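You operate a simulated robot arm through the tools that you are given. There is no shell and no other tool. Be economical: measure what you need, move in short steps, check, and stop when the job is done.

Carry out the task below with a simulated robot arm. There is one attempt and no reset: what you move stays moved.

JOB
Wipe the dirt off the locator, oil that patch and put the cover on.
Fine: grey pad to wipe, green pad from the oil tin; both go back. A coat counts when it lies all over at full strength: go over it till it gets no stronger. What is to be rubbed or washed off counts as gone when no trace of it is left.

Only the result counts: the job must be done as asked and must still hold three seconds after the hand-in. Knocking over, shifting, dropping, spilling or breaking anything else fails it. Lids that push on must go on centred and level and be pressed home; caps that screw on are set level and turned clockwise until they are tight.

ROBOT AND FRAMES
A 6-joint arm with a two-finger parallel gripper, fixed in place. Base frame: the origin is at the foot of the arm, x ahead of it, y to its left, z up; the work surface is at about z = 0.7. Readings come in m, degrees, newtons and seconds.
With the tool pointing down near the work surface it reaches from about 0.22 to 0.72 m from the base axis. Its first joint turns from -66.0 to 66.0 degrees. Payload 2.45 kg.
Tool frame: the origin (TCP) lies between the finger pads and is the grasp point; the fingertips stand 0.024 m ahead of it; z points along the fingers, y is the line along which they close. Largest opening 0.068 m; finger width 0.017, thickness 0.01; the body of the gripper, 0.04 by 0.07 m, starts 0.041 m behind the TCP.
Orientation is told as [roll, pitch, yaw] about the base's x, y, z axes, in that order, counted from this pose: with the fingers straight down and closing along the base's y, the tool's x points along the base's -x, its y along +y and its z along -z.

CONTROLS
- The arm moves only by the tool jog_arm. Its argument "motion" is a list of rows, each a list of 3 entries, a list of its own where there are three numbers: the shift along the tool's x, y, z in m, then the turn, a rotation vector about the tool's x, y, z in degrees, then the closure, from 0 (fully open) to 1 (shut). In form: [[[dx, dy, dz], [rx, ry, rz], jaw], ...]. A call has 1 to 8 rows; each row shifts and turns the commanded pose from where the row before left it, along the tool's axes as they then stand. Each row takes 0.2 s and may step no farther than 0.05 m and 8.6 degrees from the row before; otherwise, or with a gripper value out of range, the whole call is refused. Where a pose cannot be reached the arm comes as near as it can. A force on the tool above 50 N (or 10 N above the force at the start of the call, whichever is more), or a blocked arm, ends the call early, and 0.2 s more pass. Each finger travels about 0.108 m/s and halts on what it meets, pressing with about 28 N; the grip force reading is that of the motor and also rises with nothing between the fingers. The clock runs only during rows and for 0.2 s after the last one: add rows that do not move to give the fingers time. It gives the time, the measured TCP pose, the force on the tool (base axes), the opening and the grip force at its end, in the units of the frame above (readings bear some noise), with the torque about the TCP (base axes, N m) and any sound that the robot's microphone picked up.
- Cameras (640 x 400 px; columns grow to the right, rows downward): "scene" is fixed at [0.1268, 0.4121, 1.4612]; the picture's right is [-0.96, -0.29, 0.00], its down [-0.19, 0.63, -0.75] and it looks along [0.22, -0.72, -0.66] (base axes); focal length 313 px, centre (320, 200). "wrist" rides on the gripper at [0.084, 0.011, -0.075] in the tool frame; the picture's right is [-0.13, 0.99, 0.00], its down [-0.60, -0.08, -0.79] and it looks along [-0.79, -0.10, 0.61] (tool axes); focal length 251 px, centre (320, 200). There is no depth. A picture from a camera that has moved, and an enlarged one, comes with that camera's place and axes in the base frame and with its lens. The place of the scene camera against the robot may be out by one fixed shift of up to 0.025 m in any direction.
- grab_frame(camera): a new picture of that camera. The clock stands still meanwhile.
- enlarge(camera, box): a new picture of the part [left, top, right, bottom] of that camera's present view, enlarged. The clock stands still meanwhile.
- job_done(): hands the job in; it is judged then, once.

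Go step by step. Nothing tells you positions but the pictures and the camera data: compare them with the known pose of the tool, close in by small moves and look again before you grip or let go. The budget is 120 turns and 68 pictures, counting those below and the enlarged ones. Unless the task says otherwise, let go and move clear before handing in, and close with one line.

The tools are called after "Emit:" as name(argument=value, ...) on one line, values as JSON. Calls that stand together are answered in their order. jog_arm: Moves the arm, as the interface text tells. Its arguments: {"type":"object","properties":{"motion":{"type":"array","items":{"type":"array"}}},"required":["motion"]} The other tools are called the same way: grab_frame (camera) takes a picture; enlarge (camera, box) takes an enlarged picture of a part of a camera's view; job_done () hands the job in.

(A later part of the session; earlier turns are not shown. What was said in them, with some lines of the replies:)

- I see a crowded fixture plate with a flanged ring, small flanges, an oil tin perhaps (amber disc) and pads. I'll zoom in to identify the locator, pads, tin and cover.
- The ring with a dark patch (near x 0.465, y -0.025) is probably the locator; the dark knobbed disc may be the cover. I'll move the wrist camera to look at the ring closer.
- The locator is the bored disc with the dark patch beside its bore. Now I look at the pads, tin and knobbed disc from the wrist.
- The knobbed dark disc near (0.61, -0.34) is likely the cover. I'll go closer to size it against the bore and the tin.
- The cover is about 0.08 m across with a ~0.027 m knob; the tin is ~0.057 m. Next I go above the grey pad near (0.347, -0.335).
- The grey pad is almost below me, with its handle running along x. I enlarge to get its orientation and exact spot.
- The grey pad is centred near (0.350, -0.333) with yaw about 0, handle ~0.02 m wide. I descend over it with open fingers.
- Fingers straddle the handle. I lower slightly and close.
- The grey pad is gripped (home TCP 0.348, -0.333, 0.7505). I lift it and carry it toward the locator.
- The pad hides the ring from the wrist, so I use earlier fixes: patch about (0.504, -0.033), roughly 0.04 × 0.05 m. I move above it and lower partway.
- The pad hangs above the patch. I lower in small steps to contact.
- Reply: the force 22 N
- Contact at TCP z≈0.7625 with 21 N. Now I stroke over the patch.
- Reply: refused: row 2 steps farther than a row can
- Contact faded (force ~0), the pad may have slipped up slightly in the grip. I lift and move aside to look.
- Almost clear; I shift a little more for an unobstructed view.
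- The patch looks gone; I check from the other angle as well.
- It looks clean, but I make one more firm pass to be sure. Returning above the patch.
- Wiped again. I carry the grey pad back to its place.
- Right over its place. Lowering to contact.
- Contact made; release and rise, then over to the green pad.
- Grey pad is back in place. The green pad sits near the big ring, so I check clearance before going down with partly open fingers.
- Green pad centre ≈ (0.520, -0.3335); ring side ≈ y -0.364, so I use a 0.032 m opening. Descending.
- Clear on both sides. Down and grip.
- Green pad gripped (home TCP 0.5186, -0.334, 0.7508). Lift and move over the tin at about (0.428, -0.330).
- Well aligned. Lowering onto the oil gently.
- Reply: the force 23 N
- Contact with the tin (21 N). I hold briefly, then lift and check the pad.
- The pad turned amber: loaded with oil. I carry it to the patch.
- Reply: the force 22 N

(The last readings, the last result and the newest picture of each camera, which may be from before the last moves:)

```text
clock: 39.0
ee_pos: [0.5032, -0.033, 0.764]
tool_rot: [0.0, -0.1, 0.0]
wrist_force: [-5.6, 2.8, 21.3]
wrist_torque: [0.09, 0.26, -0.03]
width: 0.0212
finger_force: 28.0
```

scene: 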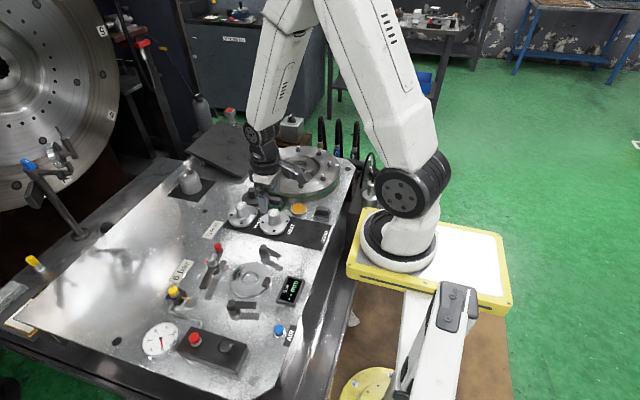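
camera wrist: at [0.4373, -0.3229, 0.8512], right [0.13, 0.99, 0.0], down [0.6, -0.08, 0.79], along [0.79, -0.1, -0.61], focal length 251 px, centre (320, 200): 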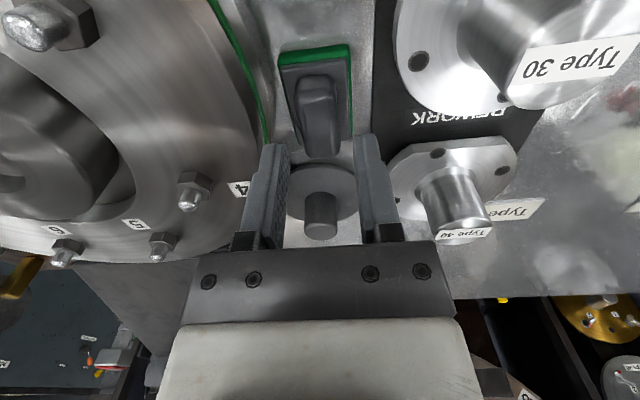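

Contact. Spreading the oil over the patch with overlapping strokes.

Emit:
jog_arm(motion=[[[0, 0.016, 0], [0, 0, 0], 1], [[0, -0.016, 0], [0, 0, 0], 1], [[0, -0.016, 0], [0, 0, 0], 1], [[-0.006, 0, 0], [0, 0, 0], 1], [[0, 0.016, 0], [0, 0, 0], 1], [[0, 0.016, 0], [0, 0, 0], 1], [[0.012, 0, 0], [0, 0, 0], 1], [[0, -0.016, 0], [0, 0, 0], 1]])

Emit:
jog_arm(motion=[[[0, -0.016, 0.0005], [0, 0, 0], 1], [[0, 0.016, 0], [0, 0, 0], 1], [[0, 0.016, 0], [0, 0, 0], 1], [[-0.006, -0.016, 0], [0, 0, 0], 1], [[0, 0, -0.03], [0, 0, 0], 1], [[0, -0.03, -0.035], [0, 0, 0], 1], [[0, -0.04, 0], [0, 0, 0], 1], [[0, -0.04, 0], [0, 0, 0], 1]])

Emit:
enlarge(camera="scene", box=[200, 240, 310, 310])

```text
clock: 40.8
ee_pos: [0.4977, -0.0316, 0.7613]
tool_rot: [0.0, -0.1, 0.1]
wrist_force: [-0.9, 4.8, 11.9]
wrist_torque: [0.18, -0.29, 0.09]
width: 0.021
finger_force: 28.5
```

```text
clock: 42.6
ee_pos: [0.5034, -0.143, 0.8269]
tool_rot: [0.0, 0.0, -0.1]
wrist_force: [0.1, -0.1, -0.7]
wrist_torque: [-0.01, 0.02, -0.01]
width: 0.0215
finger_force: 27.9
```

```text
5.71 times, centred on (255, 275) of scene
camera zoom: at [0.1268, 0.4122, 1.4612], right [-0.96, -0.29, 0.0], down [-0.19, 0.63, -0.75], along [0.22, -0.72, -0.66], focal length 1788 px, centre (691, -229)
```

zoom: 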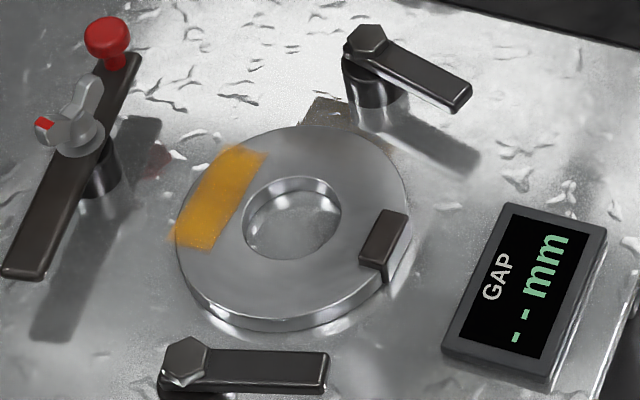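

Oil covers the patch; I inspect its evenness at higher zoom.

Emit:
enlarge(camera="scene", box=[225, 255, 265, 290])

```text
11.43 times, centred on (245, 272) of scene
camera zoom: at [0.1268, 0.4122, 1.4612], right [-0.96, -0.29, 0.0], down [-0.19, 0.63, -0.75], along [0.22, -0.72, -0.66], focal length 3576 px, centre (1177, -629)
```

zoom: 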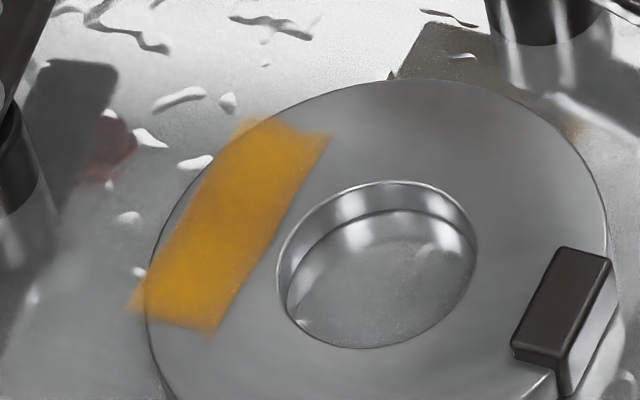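

The original patch reached a few mm nearer the bore than this coat. I go over again, shifted inward, with more passes.

Emit:
jog_arm(motion=[[[0.003, 0.04, 0], [0, 0, 0], 1], [[0.003, 0.04, 0], [0, 0, 0], 1], [[0, 0.03, 0.03], [0, 0, 0], 1], [[0, 0, 0.032], [0, 0, 0], 1], [[0, 0, 0.001], [0, 0, 0], 1], [[0, 0, 0.001], [0, 0, 0], 1]])

```text
clock: 44.0
ee_pos: [0.4975, -0.032, 0.762]
tool_rot: [0.0, -0.1, -0.1]
wrist_force: [-0.3, 0.6, 1.7]
wrist_torque: [0.02, 0.04, -0.01]
width: 0.021
finger_force: 27.9
```

Emit:
jog_arm(motion=[[[0, 0, 0.001], [0, 0, 0], 1], [[0.003, 0.018, 0], [0, 0, 0], 1], [[0, -0.018, 0], [0, 0, 0], 1], [[0, -0.02, 0], [0, 0, 0], 1], [[-0.006, 0, 0], [0, 0, 0], 1], [[0, 0.02, 0], [0, 0, 0], 1], [[0, 0.018, 0], [0, 0, 0], 1], [[-0.006, 0, 0], [0, 0, 0], 1]])

Emit:
jog_arm(motion=[[[0, -0.018, 0], [0, 0, 0], 1], [[0, -0.02, 0], [0, 0, 0], 1], [[0.012, 0, 0], [0, 0, 0], 1], [[0, 0.02, 0], [0, 0, 0], 1], [[0, 0.018, 0], [0, 0, 0], 1], [[-0.006, -0.018, 0], [0, 0, 0], 1]])

Emit:
jog_arm(motion=[[[0, 0, -0.03], [0, 0, 0], 1], [[0, -0.03, -0.035], [0, 0, 0], 1], [[0, -0.04, 0], [0, 0, 0], 1], [[0, -0.04, 0], [0, 0, 0], 1]])

Emit:
enlarge(camera="scene", box=[225, 255, 265, 290])

```text
clock: 45.8
ee_pos: [0.5069, -0.0156, 0.7616]
tool_rot: [-0.1, -0.1, 0.0]
wrist_force: [0.8, -0.2, 0.5]
wrist_torque: [-0.02, 0.0, 0.0]
width: 0.021
finger_force: 28.3
```

```text
clock: 47.2
ee_pos: [0.4998, -0.0325, 0.7622]
tool_rot: [0.0, 0.0, 0.1]
wrist_force: [-0.7, 4.5, 13.0]
wrist_torque: [0.2, -0.15, 0.07]
width: 0.0213
finger_force: 28.1
```

```text
clock: 48.2
ee_pos: [0.501, -0.1419, 0.8269]
tool_rot: [0.1, 0.0, 0.0]
wrist_force: [-0.8, -0.4, -0.6]
wrist_torque: [-0.03, 0.0, 0.03]
width: 0.021
finger_force: 28.6
```

```text
11.43 times, centred on (245, 272) of scene
camera zoom: at [0.1268, 0.4122, 1.4612], right [-0.96, -0.29, 0.0], down [-0.19, 0.63, -0.75], along [0.22, -0.72, -0.66], focal length 3576 px, centre (1177, -629)
```

zoom: 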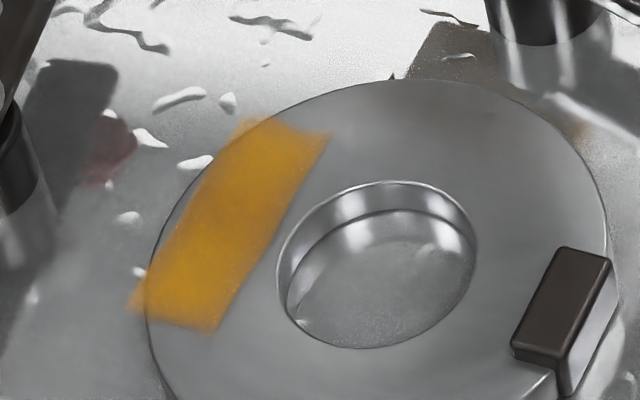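

The oiled area is a fixed rectangle and looks nearly the same as before. To be sure of full strength I re-dip and go over once more with firm contact.

Emit:
jog_arm(motion=[[[0, 0, -0.036], [0, 0, 0], 1], [[0.0185, -0.047, 0], [0, 0, 0], 1], [[0.0185, -0.047, 0], [0, 0, 0], 1], [[0.0185, -0.047, 0], [0, 0, 0], 1], [[0.0185, -0.047, 0], [0, 0, 0], 1], [[0, 0, 0.045], [0, 0, 0], 1], [[0, 0, 0.045], [0, 0, 0], 1]])

Emit:
enlarge(camera="scene", box=[275, 180, 335, 218])

```text
refused: row 2 steps farther than a row can; nothing moved
```

```text
10.53 times, centred on (305, 199) of scene
camera zoom: at [0.1268, 0.4122, 1.4612], right [-0.96, -0.29, 0.0], down [-0.19, 0.63, -0.75], along [0.22, -0.72, -0.66], focal length 3294 px, centre (478, 210)
```

zoom: 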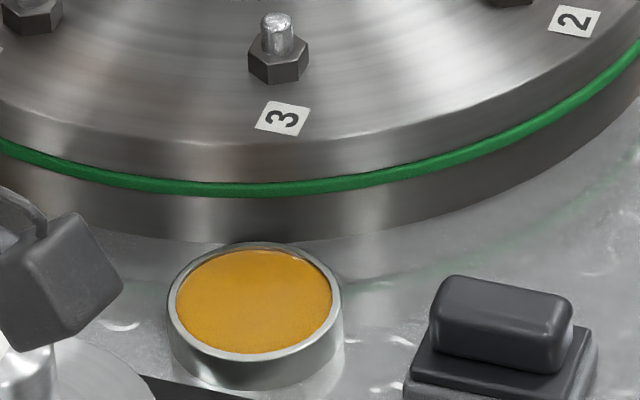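

Emit:
jog_arm(motion=[[[0, 0, -0.036], [0, 0, 0], 1], [[0.018, -0.0375, 0], [0, 0, 0], 1], [[0.018, -0.0375, 0], [0, 0, 0], 1], [[0.018, -0.0375, 0], [0, 0, 0], 1], [[0.018, -0.0375, 0], [0, 0, 0], 1], [[0.001, -0.0365, 0], [0, 0, 0], 1], [[0, 0, 0.045], [0, 0, 0], 1], [[0, 0, 0.045], [0, 0, 0], 1]])

Emit:
enlarge(camera="scene", box=[275, 180, 335, 218])

```text
clock: 50.0
ee_pos: [0.4273, -0.329, 0.7726]
tool_rot: [0.0, -0.1, -0.1]
wrist_force: [0.2, -0.7, -0.6]
wrist_torque: [-0.01, 0.0, -0.01]
width: 0.021
finger_force: 27.7
```

```text
10.53 times, centred on (305, 199) of scene
camera zoom: at [0.1268, 0.4121, 1.4612], right [-0.96, -0.29, 0.0], down [-0.19, 0.63, -0.75], along [0.22, -0.72, -0.66], focal length 3294 px, centre (478, 210)
```

zoom: 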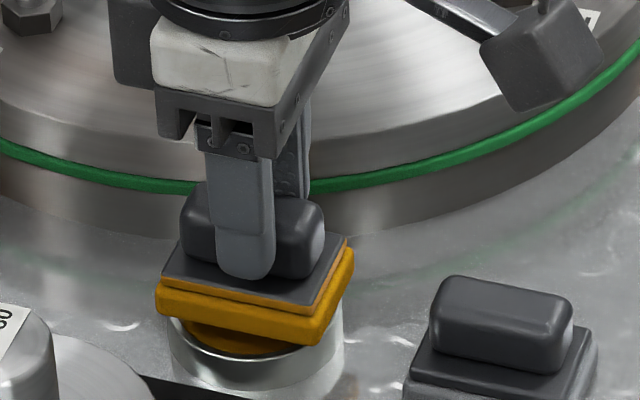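

Emit:
jog_arm(motion=[[[0, 0, 0.006], [0, 0, 0], 1], [[0, 0, 0.002], [0, 0, 0], 1], [[0, 0, 0.001], [0, 0, 0], 1], [[0, 0, 0], [0, 0, 0], 1]])

```text
clock: 51.0
ee_pos: [0.429, -0.3289, 0.7639]
tool_rot: [0.0, -0.1, -0.1]
wrist_force: [0.1, 0.0, -1.3]
wrist_torque: [0.0, -0.01, -0.01]
width: 0.0212
finger_force: 27.9
```

Emit:
jog_arm(motion=[[[0, 0, 0.001], [0, 0, 0], 1], [[0, 0, 0.001], [0, 0, 0], 1], [[0, 0, 0], [0, 0, 0], 1]])

```text
clock: 51.8
ee_pos: [0.4282, -0.33, 0.7623]
tool_rot: [0.0, -0.1, -0.1]
wrist_force: [-4.7, 4.8, 19.9]
wrist_torque: [0.1, -0.03, -0.03]
width: 0.0213
finger_force: 27.9
```

Dipped. Back to the patch.

Emit:
jog_arm(motion=[[[0, 0, -0.05], [0, 0, 0], 1], [[0, 0, -0.05], [0, 0, 0], 1], [[-0.0125, 0.048, 0], [0, 0, 0], 1], [[-0.0125, 0.048, 0], [0, 0, 0], 1], [[-0.0125, 0.048, 0], [0, 0, 0], 1], [[-0.0125, 0.048, 0], [0, 0, 0], 1], [[-0.0125, 0.048, 0], [0, 0, 0], 1], [[-0.0125, 0.048, 0], [0, 0, 0], 1]])

Emit:
jog_arm(motion=[[[0, 0.009, 0.045], [0, 0, 0], 1], [[0, 0, 0.045], [0, 0, 0], 1], [[0, 0, 0.009], [0, 0, 0], 1], [[0, 0, 0.002], [0, 0, 0], 1], [[0, 0, 0], [0, 0, 0], 1]])

```text
clock: 53.6
ee_pos: [0.503, -0.0423, 0.8627]
tool_rot: [0.0, -0.1, 0.0]
wrist_force: [-0.3, 0.5, -0.9]
wrist_torque: [0.02, 0.03, -0.03]
width: 0.0212
finger_force: 28.1
```

```text
clock: 54.8
ee_pos: [0.5038, -0.0333, 0.7616]
tool_rot: [0.1, -0.1, 0.0]
wrist_force: [-5.2, -2.0, 17.8]
wrist_torque: [-0.08, 0.06, -0.01]
width: 0.0214
finger_force: 27.8
```

Emit:
jog_arm(motion=[[[0, 0.016, 0.0005], [0, 0, 0], 1], [[0, -0.016, 0], [0, 0, 0], 1], [[0, -0.016, 0], [0, 0, 0], 1], [[0.007, 0, 0], [0, 0, 0], 1], [[0, 0.016, 0], [0, 0, 0], 1], [[0, 0.016, 0], [0, 0, 0], 1], [[-0.014, 0, 0], [0, 0, 0], 1], [[0, -0.016, 0], [0, 0, 0], 1]])

Emit:
jog_arm(motion=[[[0, -0.016, 0.0005], [0, 0, 0], 1], [[0, 0.016, 0], [0, 0, 0], 1], [[0, 0.016, 0], [0, 0, 0], 1], [[0.014, 0, 0], [0, 0, 0], 1], [[0, -0.016, 0], [0, 0, 0], 1], [[0, -0.016, 0], [0, 0, 0], 1], [[-0.007, 0.016, 0], [0, 0, 0], 1]])

Emit:
jog_arm(motion=[[[0, 0, -0.03], [0, 0, 0], 1], [[0, -0.03, -0.035], [0, 0, 0], 1], [[0, -0.04, -0.02], [0, 0, 0], 1], [[0, -0.04, 0], [0, 0, 0], 1]])

Emit:
enlarge(camera="scene", box=[225, 255, 265, 290])

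```text
clock: 56.6
ee_pos: [0.5092, -0.0325, 0.7608]
tool_rot: [0.0, 0.2, -0.1]
wrist_force: [0.1, -0.1, -0.3]
wrist_torque: [-0.01, -0.02, 0.01]
width: 0.0211
finger_force: 27.9
```

```text
clock: 58.2
ee_pos: [0.5028, -0.0303, 0.7588]
tool_rot: [-0.1, 0.1, 0.0]
wrist_force: [0.3, -0.5, -0.4]
wrist_torque: [0.0, 0.02, 0.01]
width: 0.0215
finger_force: 28.4
```

```text
clock: 59.2
ee_pos: [0.5014, -0.1432, 0.8441]
tool_rot: [0.0, 0.0, 0.0]
wrist_force: [0.3, 0.0, -0.6]
wrist_torque: [0.01, 0.01, -0.01]
width: 0.0211
finger_force: 27.8
```

```text
11.43 times, centred on (245, 272) of scene
camera zoom: at [0.1268, 0.4122, 1.4612], right [-0.96, -0.29, 0.0], down [-0.19, 0.63, -0.75], along [0.22, -0.72, -0.66], focal length 3576 px, centre (1177, -629)
```

zoom: 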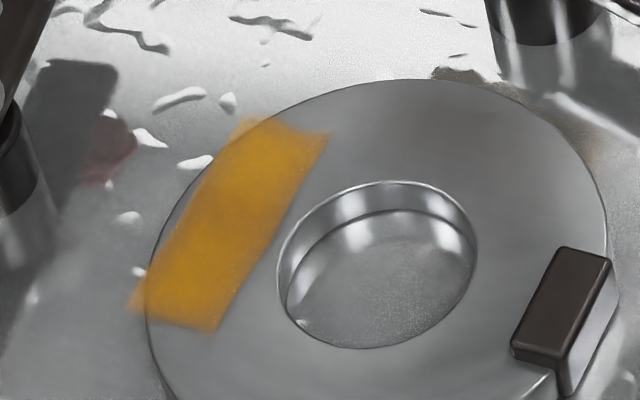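

The coat no longer changes: full strength. I check how the pad sits in the grip before returning it.

Emit:
enlarge(camera="scene", box=[190, 180, 310, 255])

```text
5.33 times, centred on (250, 218) of scene
camera zoom: at [0.1268, 0.4122, 1.4612], right [-0.96, -0.29, 0.0], down [-0.19, 0.63, -0.75], along [0.22, -0.72, -0.66], focal length 1669 px, centre (693, 107)
```

zoom: 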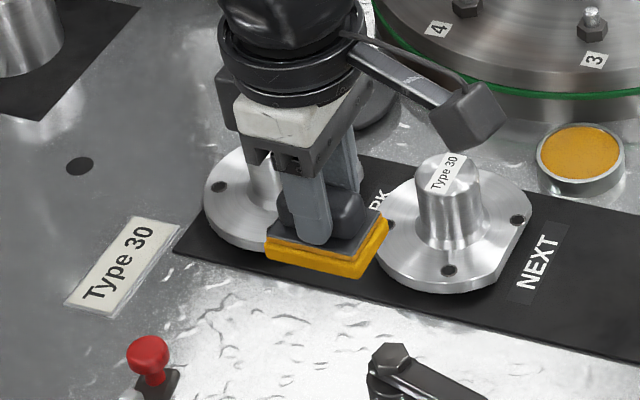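

Pad is level. Carry it home.

Emit:
jog_arm(motion=[[[0, 0, -0.02], [0, 0, 0], 1], [[-0.0043, -0.0477, 0], [0, 0, 0], 1], [[-0.0043, -0.0477, 0], [0, 0, 0], 1], [[-0.0043, -0.0477, 0], [0, 0, 0], 1], [[-0.0043, -0.0477, 0], [0, 0, 0], 1], [[0, 0, 0.045], [0, 0, 0], 1], [[0, 0, 0.04], [0, 0, 0], 1], [[0, 0, 0], [0, 0, 0], 1]])

Emit:
enlarge(camera="scene", box=[230, 170, 330, 235])

```text
clock: 61.0
ee_pos: [0.5213, -0.3322, 0.7791]
tool_rot: [0.0, -0.1, 0.0]
wrist_force: [0.2, -0.3, -0.1]
wrist_torque: [-0.02, 0.02, -0.02]
width: 0.0209
finger_force: 28.2
```

```text
6.15 times, centred on (280, 202) of scene
camera zoom: at [0.1268, 0.4121, 1.4612], right [-0.96, -0.29, 0.0], down [-0.19, 0.63, -0.75], along [0.22, -0.72, -0.66], focal length 1926 px, centre (566, 185)
```

zoom: 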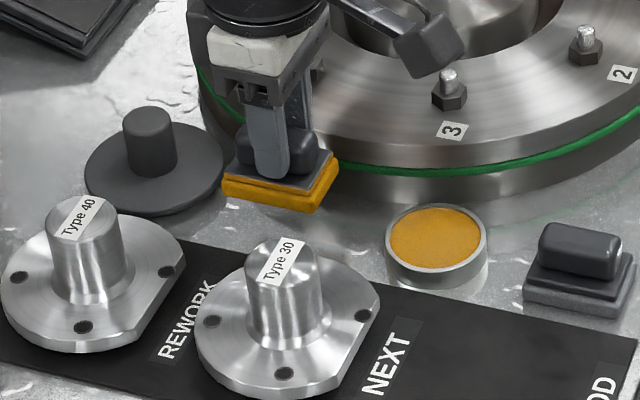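

Emit:
jog_arm(motion=[[[0.002, -0.001, 0.015], [0, 0, 0], 1], [[0, 0, 0.012], [0, 0, 0], 1], [[0, 0, 0.003], [0, 0, 0], 1], [[0, 0, 0.001], [0, 0, 0], 1], [[0, 0, 0], [0, 0, 0], 1]])

```text
clock: 62.2
ee_pos: [0.5188, -0.334, 0.7482]
tool_rot: [0.0, -0.1, 0.0]
wrist_force: [0.2, -0.3, -0.9]
wrist_torque: [-0.02, -0.01, -0.02]
width: 0.0209
finger_force: 28.3
```

Emit:
jog_arm(motion=[[[0, 0, 0.001], [0, 0, 0], 1], [[0, 0, 0.001], [0, 0, 0], 1], [[0, 0, 0], [0, 0, 0], 1]])

```text
clock: 63.0
ee_pos: [0.5183, -0.3324, 0.7484]
tool_rot: [0.0, -0.1, -0.1]
wrist_force: [-2.5, 1.9, 6.0]
wrist_torque: [0.06, 0.28, -0.06]
width: 0.021
finger_force: 27.9
```

Touching the table lightly; release with limited opening and rise.

Emit:
jog_arm(motion=[[[0, 0, 0], [0, 0, 0], 0.53], [[0, 0, 0], [0, 0, 0], 0.53], [[0, 0, -0.035], [0, 0, 0], 0.53], [[0, 0, -0.035], [0, 0, 0], 0.53], [[0, 0, -0.03], [0, 0, 0], 0.53]])

Emit:
grab_frame(camera="wrist")

Emit:
enlarge(camera="scene", box=[230, 170, 330, 235])

```text
clock: 64.2
ee_pos: [0.5177, -0.334, 0.8459]
tool_rot: [0.0, -0.1, -0.1]
wrist_force: [0.3, -0.3, -0.5]
wrist_torque: [-0.01, -0.03, 0.02]
width: 0.0321
finger_force: 0.0
```

```text
23 pictures are left
camera wrist: at [0.4336, -0.3226, 0.9225], right [0.13, 0.99, 0.0], down [0.6, -0.08, 0.79], along [0.79, -0.1, -0.61], focal length 251 px, centre (320, 200)
```

wrist: 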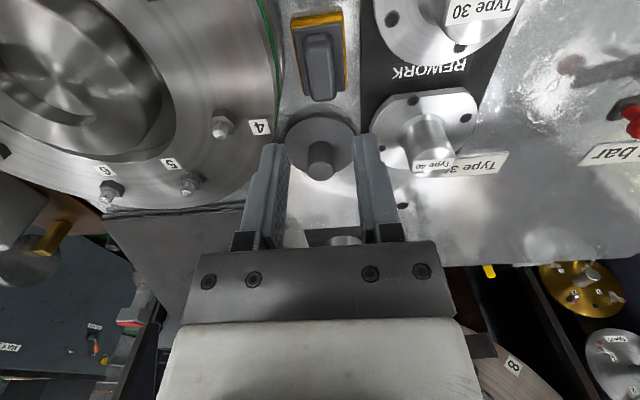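

```text
6.15 times, centred on (280, 202) of scene
camera zoom: at [0.1268, 0.4121, 1.4612], right [-0.96, -0.29, 0.0], down [-0.19, 0.63, -0.75], along [0.22, -0.72, -0.66], focal length 1926 px, centre (566, 185)
```

zoom: 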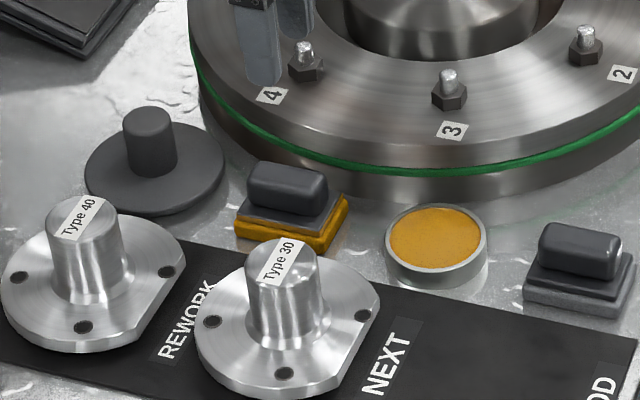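

Both pads are home. Now the cover, disc centre near (0.618, -0.347): I move above it and look.

Emit:
jog_arm(motion=[[[-0.045, -0.005, 0], [0, 0, 0], 0.3], [[-0.045, -0.006, 0], [0, 0, 0], 0.3], [[0, 0, 0.02], [0, 0, 0], 0.3], [[0, 0, 0], [0, 0, 0], 0.3]])

Emit:
enlarge(camera="wrist", box=[200, 0, 440, 150])

Emit:
enlarge(camera="scene", box=[205, 150, 325, 230])

```text
clock: 65.2
ee_pos: [0.6097, -0.3449, 0.8275]
tool_rot: [0.0, 0.0, 0.0]
wrist_force: [0.3, -0.5, 0.2]
wrist_torque: [0.0, -0.05, -0.01]
width: 0.0479
finger_force: 0.0
```

```text
2.67 times, centred on (320, 75) of wrist
camera zoom: at [0.5255, -0.3338, 0.9014], right [0.13, 0.99, 0.0], down [0.6, -0.08, 0.79], along [0.79, -0.1, -0.61], focal length 670 px, centre (320, 533)
```

zoom: 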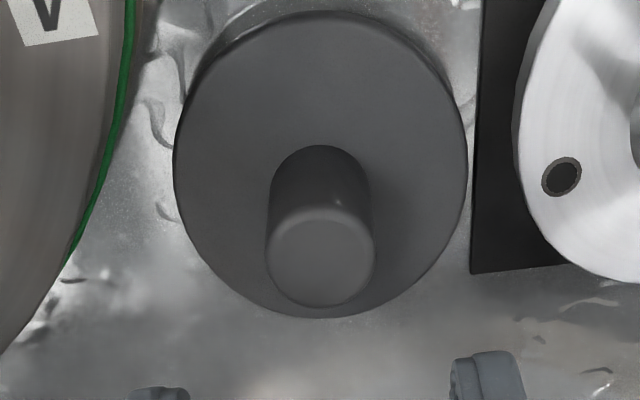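

```text
5.00 times, centred on (265, 190) of scene
camera zoom: at [0.1268, 0.4121, 1.4612], right [-0.96, -0.29, 0.0], down [-0.19, 0.63, -0.75], along [0.22, -0.72, -0.66], focal length 1564 px, centre (595, 250)
```

zoom: 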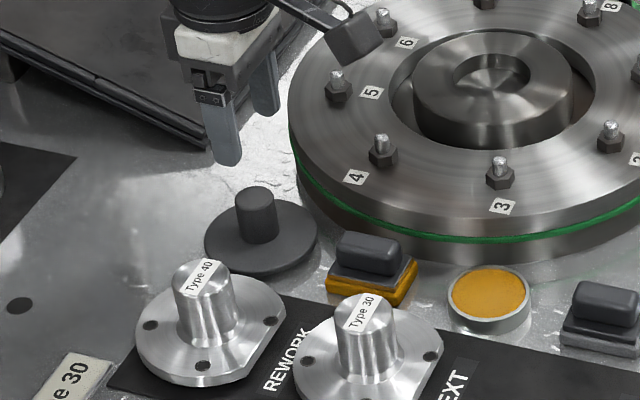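

Cover knob centre ≈ (0.617, -0.3445), top z ≈ 0.744, Ø 0.027. I descend around the knob.

Emit:
jog_arm(motion=[[[-0.0073, 0.0004, 0.03], [0, 0, 0], 0.3], [[0, 0, 0.03], [0, 0, 0], 0.3], [[0, 0, 0.015], [0, 0, 0], 0.3], [[0, 0, 0.009], [0, 0, 0], 0.3], [[0, 0, 0], [0, 0, 0], 0.3]])

Emit:
enlarge(camera="scene", box=[215, 170, 295, 220])

```text
clock: 66.4
ee_pos: [0.6171, -0.3447, 0.7431]
tool_rot: [0.0, -0.1, 0.0]
wrist_force: [-0.3, -0.2, -0.2]
wrist_torque: [-0.02, -0.02, 0.01]
width: 0.0476
finger_force: 0.0
```

```text
8.00 times, centred on (255, 195) of scene
camera zoom: at [0.1268, 0.4121, 1.4612], right [-0.96, -0.29, 0.0], down [-0.19, 0.63, -0.75], along [0.22, -0.72, -0.66], focal length 2503 px, centre (840, 240)
```

zoom: 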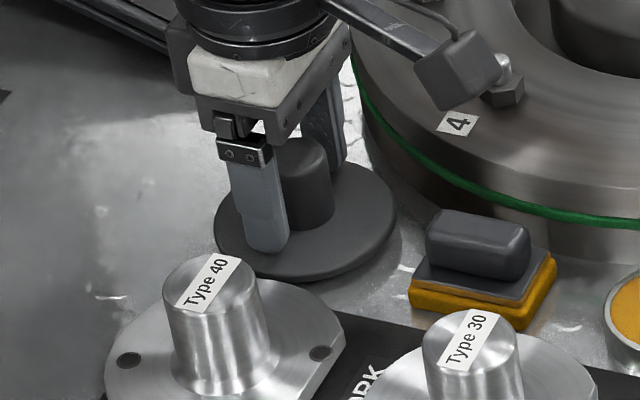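

Fingers straddle the knob. Close and lift a little.

Emit:
jog_arm(motion=[[[0, 0, 0], [0, 0, 0], 1], [[0, 0, 0], [0, 0, 0], 1], [[0, 0, 0], [0, 0, 0], 1], [[0, 0, -0.02], [0, 0, 0], 1], [[0, 0, -0.03], [0, 0, 0], 1], [[0, 0, -0.03], [0, 0, 0], 1], [[0, 0, 0], [0, 0, 0], 1]])

Emit:
enlarge(camera="scene", box=[215, 150, 295, 200])

```text
clock: 68.0
ee_pos: [0.6163, -0.3445, 0.8237]
tool_rot: [-0.1, -0.1, 0.0]
wrist_force: [-0.3, -0.1, -1.0]
wrist_torque: [0.0, 0.0, -0.04]
width: 0.026
finger_force: 27.8
```

```text
8.00 times, centred on (255, 175) of scene
camera zoom: at [0.1268, 0.4121, 1.4612], right [-0.96, -0.29, 0.0], down [-0.19, 0.63, -0.75], along [0.22, -0.72, -0.66], focal length 2503 px, centre (840, 400)
```

zoom: 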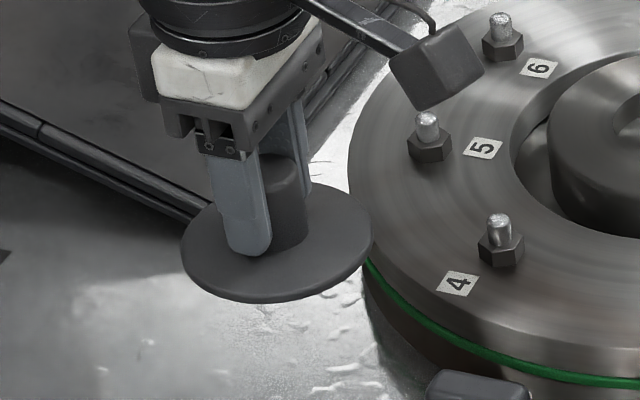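

Cover gripped. Next I carry it beside the locator to measure bore and cover in the same wrist view.

Emit:
jog_arm(motion=[[[0, 0, -0.036], [0, 0, 0], 1], [[0.0309, 0.0321, 0], [0, 0, 0], 1], [[0.0309, 0.0321, 0], [0, 0, 0], 1], [[0.0309, 0.0321, 0], [0, 0, 0], 1], [[0.0309, 0.0321, 0], [0, 0, 0], 1], [[0.0309, 0.0321, 0], [0, 0, 0], 1], [[0.0309, 0.0321, 0], [0, 0, 0], 1], [[0.0309, 0.0321, 0], [0, 0, 0], 1]])

Emit:
jog_arm(motion=[[[0, -0.01, 0], [0, 0, 0], 1], [[0, 0, 0], [0, 0, 0], 1]])

Emit:
grab_frame(camera="wrist")

```text
clock: 69.8
ee_pos: [0.3993, -0.1205, 0.8577]
tool_rot: [0.0, 0.0, 0.1]
wrist_force: [-0.8, -0.3, -0.5]
wrist_torque: [-0.01, 0.01, 0.0]
width: 0.026
finger_force: 27.8
```

```text
clock: 70.4
ee_pos: [0.3992, -0.131, 0.8576]
tool_rot: [0.1, -0.1, 0.0]
wrist_force: [-0.1, 0.9, -1.1]
wrist_torque: [0.02, 0.01, 0.01]
width: 0.026
finger_force: 27.9
```

```text
17 pictures are left
camera wrist: at [0.316, -0.1196, 0.9336], right [0.13, 0.99, 0.0], down [0.6, -0.08, 0.79], along [0.79, -0.1, -0.61], focal length 251 px, centre (320, 200)
```

wrist: 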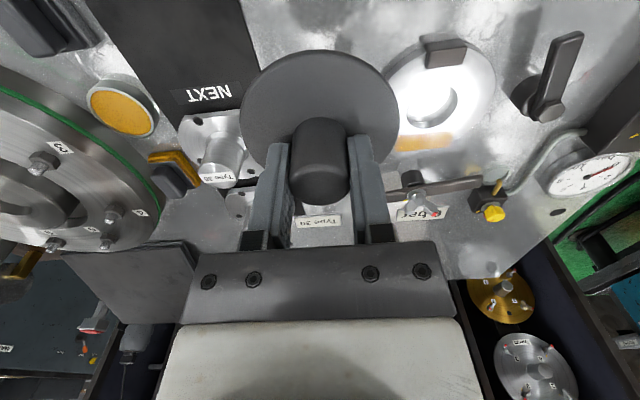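

Emit:
enlarge(camera="wrist", box=[370, 25, 530, 125])

Emit:
enlarge(camera="wrist", box=[220, 40, 420, 165])

```text
4.00 times, centred on (450, 75) of wrist
camera zoom: at [0.316, -0.1196, 0.9336], right [0.13, 0.99, 0.0], down [0.6, -0.08, 0.79], along [0.79, -0.1, -0.61], focal length 1006 px, centre (-200, 700)
```

zoom: 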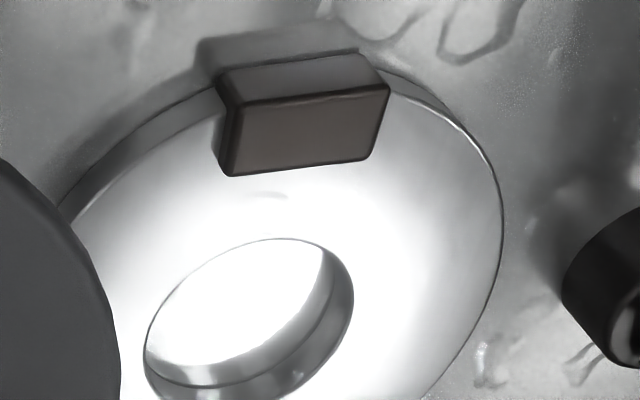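

```text
3.20 times, centred on (320, 102) of wrist
camera zoom: at [0.316, -0.1196, 0.9336], right [0.13, 0.99, 0.0], down [0.6, -0.08, 0.79], along [0.79, -0.1, -0.61], focal length 805 px, centre (320, 512)
```

zoom: 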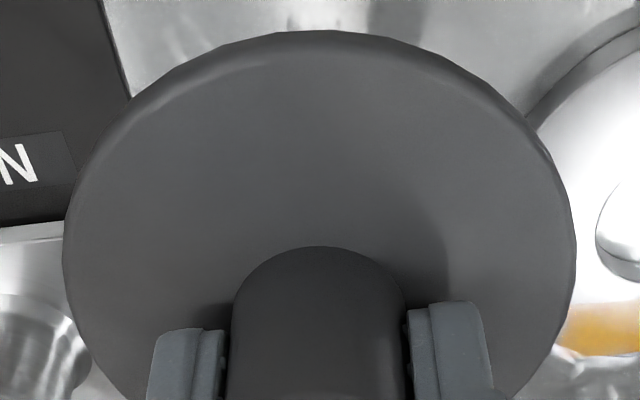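

Bore centre ≈ (0.469, -0.0287), radius 0.0244; the cover sits centred on the TCP. Moving above the bore and down partway.

Emit:
jog_arm(motion=[[[-0.0233, 0.0341, 0], [0, 0, 0], 1], [[-0.0233, 0.0341, 0], [0, 0, 0], 1], [[-0.0233, 0.0341, 0], [0, 0, 0], 1], [[0, 0, 0.04], [0, 0, 0], 1], [[0, 0, 0.04], [0, 0, 0], 1], [[0, 0, 0], [0, 0, 0], 1]])

Emit:
enlarge(camera="scene", box=[200, 240, 310, 310])

```text
clock: 71.8
ee_pos: [0.4693, -0.0278, 0.7788]
tool_rot: [0.0, -0.1, 0.0]
wrist_force: [1.0, -0.7, -0.9]
wrist_torque: [-0.02, 0.0, -0.02]
width: 0.026
finger_force: 28.1
```

```text
5.71 times, centred on (255, 275) of scene
camera zoom: at [0.1268, 0.4121, 1.4612], right [-0.96, -0.29, 0.0], down [-0.19, 0.63, -0.75], along [0.22, -0.72, -0.66], focal length 1788 px, centre (691, -229)
```

zoom: 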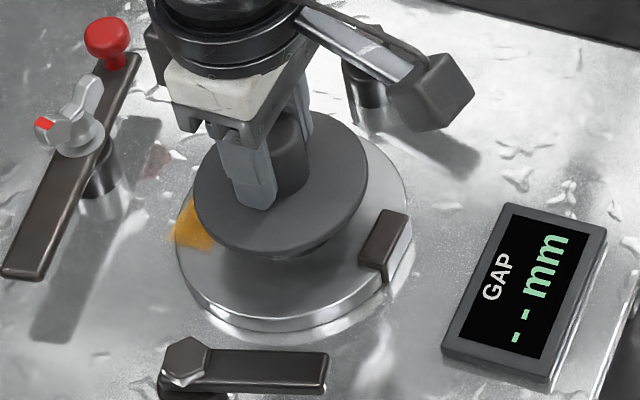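

A spigot seems to show under the disc, and the alignment prediction matches the bore. Lowering toward contact.

Emit:
jog_arm(motion=[[[0, 0, 0.012], [0, 0, 0], 1], [[0, 0, 0.008], [0, 0, 0], 1], [[0, 0, 0], [0, 0, 0], 1]])

Emit:
jog_arm(motion=[[[0, 0, 0.002], [0, 0, 0], 1], [[0, 0, 0.001], [0, 0, 0], 1], [[0, 0, 0], [0, 0, 0], 1]])

```text
clock: 72.6
ee_pos: [0.4691, -0.0283, 0.7602]
tool_rot: [0.0, -0.1, 0.0]
wrist_force: [0.0, -0.2, -1.5]
wrist_torque: [0.01, 0.0, -0.01]
width: 0.0261
finger_force: 28.0
```

```text
clock: 73.4
ee_pos: [0.4691, -0.0278, 0.7556]
tool_rot: [0.0, -0.1, 0.1]
wrist_force: [0.1, 0.3, -1.2]
wrist_torque: [0.0, 0.0, 0.02]
width: 0.0261
finger_force: 28.1
```

Emit:
jog_arm(motion=[[[0, 0, 0.001], [0, 0, 0], 1], [[0, 0, 0.001], [0, 0, 0], 1], [[0, 0, 0], [0, 0, 0], 1]])

Emit:
jog_arm(motion=[[[0, 0, 0.001], [0, 0, 0], 1], [[0, 0, 0.001], [0, 0, 0], 1], [[0, 0, 0], [0, 0, 0], 1]])

```text
clock: 74.2
ee_pos: [0.4697, -0.0274, 0.7539]
tool_rot: [-0.1, 0.1, 0.1]
wrist_force: [-0.2, -0.2, -0.4]
wrist_torque: [-0.01, -0.02, 0.03]
width: 0.0261
finger_force: 28.2
```

```text
clock: 75.0
ee_pos: [0.4705, -0.0274, 0.7519]
tool_rot: [0.1, -0.1, -0.1]
wrist_force: [0.5, -0.3, -0.9]
wrist_torque: [0.05, 0.01, -0.02]
width: 0.0261
finger_force: 27.9
```

No contact yet below the predicted touch height, so the spigot may be entering. A quick look.

Emit:
enlarge(camera="scene", box=[225, 255, 280, 290])

```text
11.43 times, centred on (252, 272) of scene
camera zoom: at [0.1268, 0.4121, 1.4612], right [-0.96, -0.29, 0.0], down [-0.19, 0.63, -0.75], along [0.22, -0.72, -0.66], focal length 3576 px, centre (1091, -629)
```

zoom: 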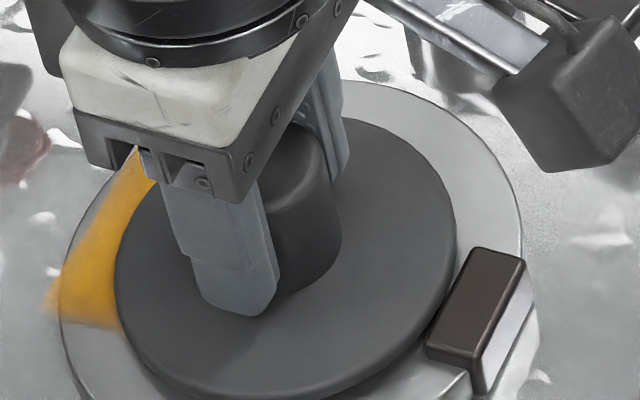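

Emit:
jog_arm(motion=[[[0, 0, 0.001], [0, 0, 0], 1], [[0, 0, 0.001], [0, 0, 0], 1], [[0, 0, 0], [0, 0, 0], 1]])

Emit:
jog_arm(motion=[[[0, 0, 0.001], [0, 0, 0], 1], [[0, 0, 0.001], [0, 0, 0], 1], [[0, 0, 0], [0, 0, 0], 1]])

```text
clock: 75.8
ee_pos: [0.4696, -0.0276, 0.7497]
tool_rot: [0.0, 0.0, 0.0]
wrist_force: [0.0, -0.4, -0.5]
wrist_torque: [0.03, 0.0, 0.01]
width: 0.0262
finger_force: 28.1
```

```text
clock: 76.6
ee_pos: [0.4704, -0.026, 0.7486]
tool_rot: [0.0, 0.0, 0.0]
wrist_force: [-0.7, -0.2, 1.9]
wrist_torque: [-0.02, -0.02, -0.01]
width: 0.0258
finger_force: 28.2
```

Light contact at z≈0.748, consistent with a seated spigot. I press home gently.

Emit:
jog_arm(motion=[[[0, 0, 0.001], [0, 0, 0], 1], [[0, 0, 0], [0, 0, 0], 1]])

Emit:
jog_arm(motion=[[[0, 0, 0.001], [0, 0, 0], 1], [[0, 0, 0], [0, 0, 0], 1]])

```text
clock: 77.2
ee_pos: [0.4697, -0.0267, 0.7464]
tool_rot: [0.0, -0.1, 0.0]
wrist_force: [0.3, 0.5, 7.9]
wrist_torque: [0.05, 0.02, 0.0]
width: 0.026
finger_force: 27.9
```

```text
clock: 77.8
ee_pos: [0.4688, -0.0278, 0.7455]
tool_rot: [0.1, -0.1, -0.1]
wrist_force: [-2.8, 0.3, 25.7]
wrist_torque: [0.05, 0.07, 0.02]
width: 0.0261
finger_force: 28.3
```

Emit:
jog_arm(motion=[[[0, 0, 0.001], [0, 0, 0], 1], [[0, 0, 0], [0, 0, 0], 1]])

Emit:
enlarge(camera="scene", box=[225, 255, 280, 290])

```text
clock: 78.4
ee_pos: [0.4694, -0.0277, 0.7459]
tool_rot: [0.0, -0.1, -0.1]
wrist_force: [-0.7, 5.0, 25.5]
wrist_torque: [0.05, -0.01, -0.02]
width: 0.026
finger_force: 28.4
```

```text
11.43 times, centred on (252, 272) of scene
camera zoom: at [0.1264, 0.4122, 1.4612], right [-0.96, -0.29, 0.0], down [-0.19, 0.63, -0.75], along [0.22, -0.72, -0.66], focal length 3576 px, centre (1091, -629)
```

zoom: 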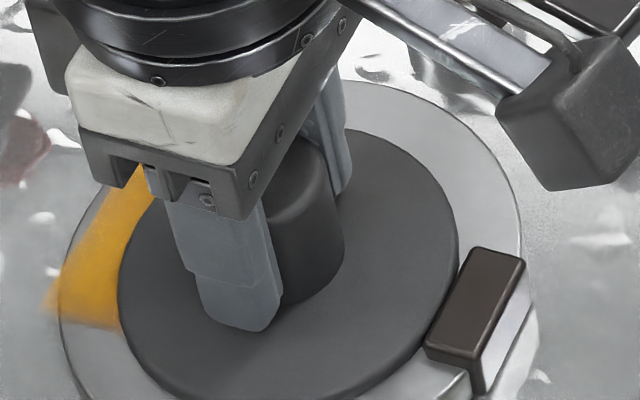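

The disc lies flush and centred. I release, rise, close the fingers and push on the knob top to be sure it is home.

Emit:
jog_arm(motion=[[[0, 0, -0.001], [0, 0, 0], 0.3], [[0, 0, 0], [0, 0, 0], 0.3], [[0, 0, -0.025], [0, 0, 0], 0.3], [[0, 0, -0.02], [0, 0, 0], 1], [[0, 0, 0], [0, 0, 0], 1], [[0, 0, 0], [0, 0, 0], 1], [[0, 0, 0.01], [0, 0, 0], 1]])

Emit:
jog_arm(motion=[[[0, 0, 0.005], [0, 0, 0], 1], [[0, 0, 0.002], [0, 0, 0], 1], [[0, 0, 0.002], [0, 0, 0], 1]])

```text
clock: 80.0
ee_pos: [0.4688, -0.0267, 0.7822]
tool_rot: [0.0, 0.0, 0.1]
wrist_force: [-0.3, 0.3, -0.6]
wrist_torque: [0.01, -0.02, -0.01]
width: 0.0001
finger_force: 24.3
```

```text
clock: 80.7
ee_pos: [0.4698, -0.0273, 0.7767]
tool_rot: [0.0, 0.0, 0.0]
wrist_force: [-5.6, 0.0, 15.7]
wrist_torque: [0.03, 0.19, -0.04]
width: 0.0001
finger_force: 23.3
stopped in row 3: the force on the tool passed its limit at 59 N (the readings are from after the stop); the commanded pose is now the measured one
```

Pressed with a firm 59 N peak. I rise clear and inspect.

Emit:
jog_arm(motion=[[[0, 0, -0.04], [0, 0, 0], 1], [[0.03, 0, -0.04], [0, 0, 0], 0.5], [[0.045, 0, 0], [0, 0, 0], 0.5], [[0.045, 0, 0], [0, 0, 0], 0.5]])

Emit:
enlarge(camera="scene", box=[225, 255, 280, 290])

Emit:
enlarge(camera="wrist", box=[260, 90, 420, 190])

```text
clock: 81.7
ee_pos: [0.3485, -0.0262, 0.8559]
tool_rot: [0.1, -0.1, 0.0]
wrist_force: [-0.2, 0.0, 0.5]
wrist_torque: [-0.02, 0.02, -0.01]
width: 0.0339
finger_force: 0.0
```

```text
11.43 times, centred on (252, 272) of scene
camera zoom: at [0.1268, 0.4121, 1.4612], right [-0.96, -0.29, 0.0], down [-0.19, 0.63, -0.75], along [0.22, -0.72, -0.66], focal length 3576 px, centre (1091, -629)
```

zoom: 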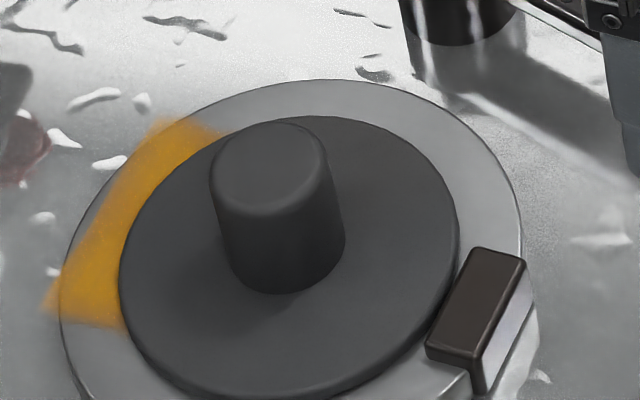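

```text
4.00 times, centred on (340, 140) of wrist
camera zoom: at [0.2658, -0.0155, 0.931], right [0.13, 0.99, 0.0], down [0.6, -0.08, 0.79], along [0.79, -0.1, -0.61], focal length 1006 px, centre (240, 440)
```

zoom: 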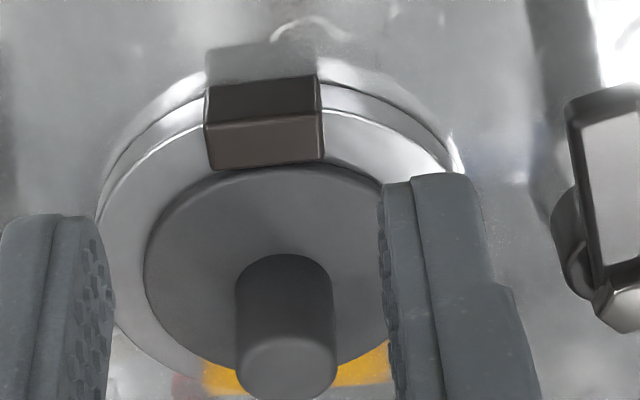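

The cover sits flush, level and centred over the bore, with the oil coat intact at its edge. One last overall check.

Emit:
grab_frame(camera="scene")

```text
9 pictures are left
```

scene: 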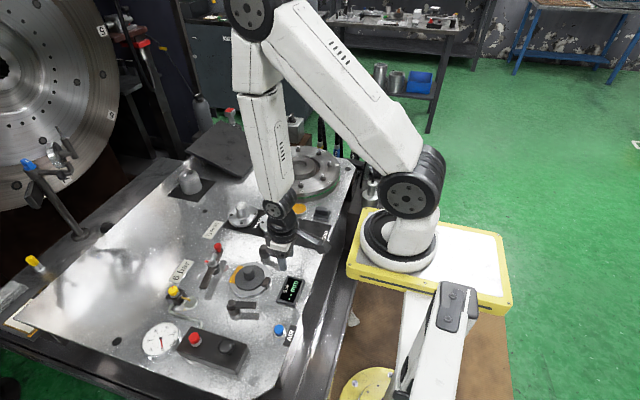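

Everything is in place and the gripper is clear, so I hand in.

Emit:
job_done()

```text
The job is handed in.
```

The job is handed in: the dirt is wiped off the locator, the patch is oiled until the coat got no stronger, the cover is pressed home, and both pads are back in place.
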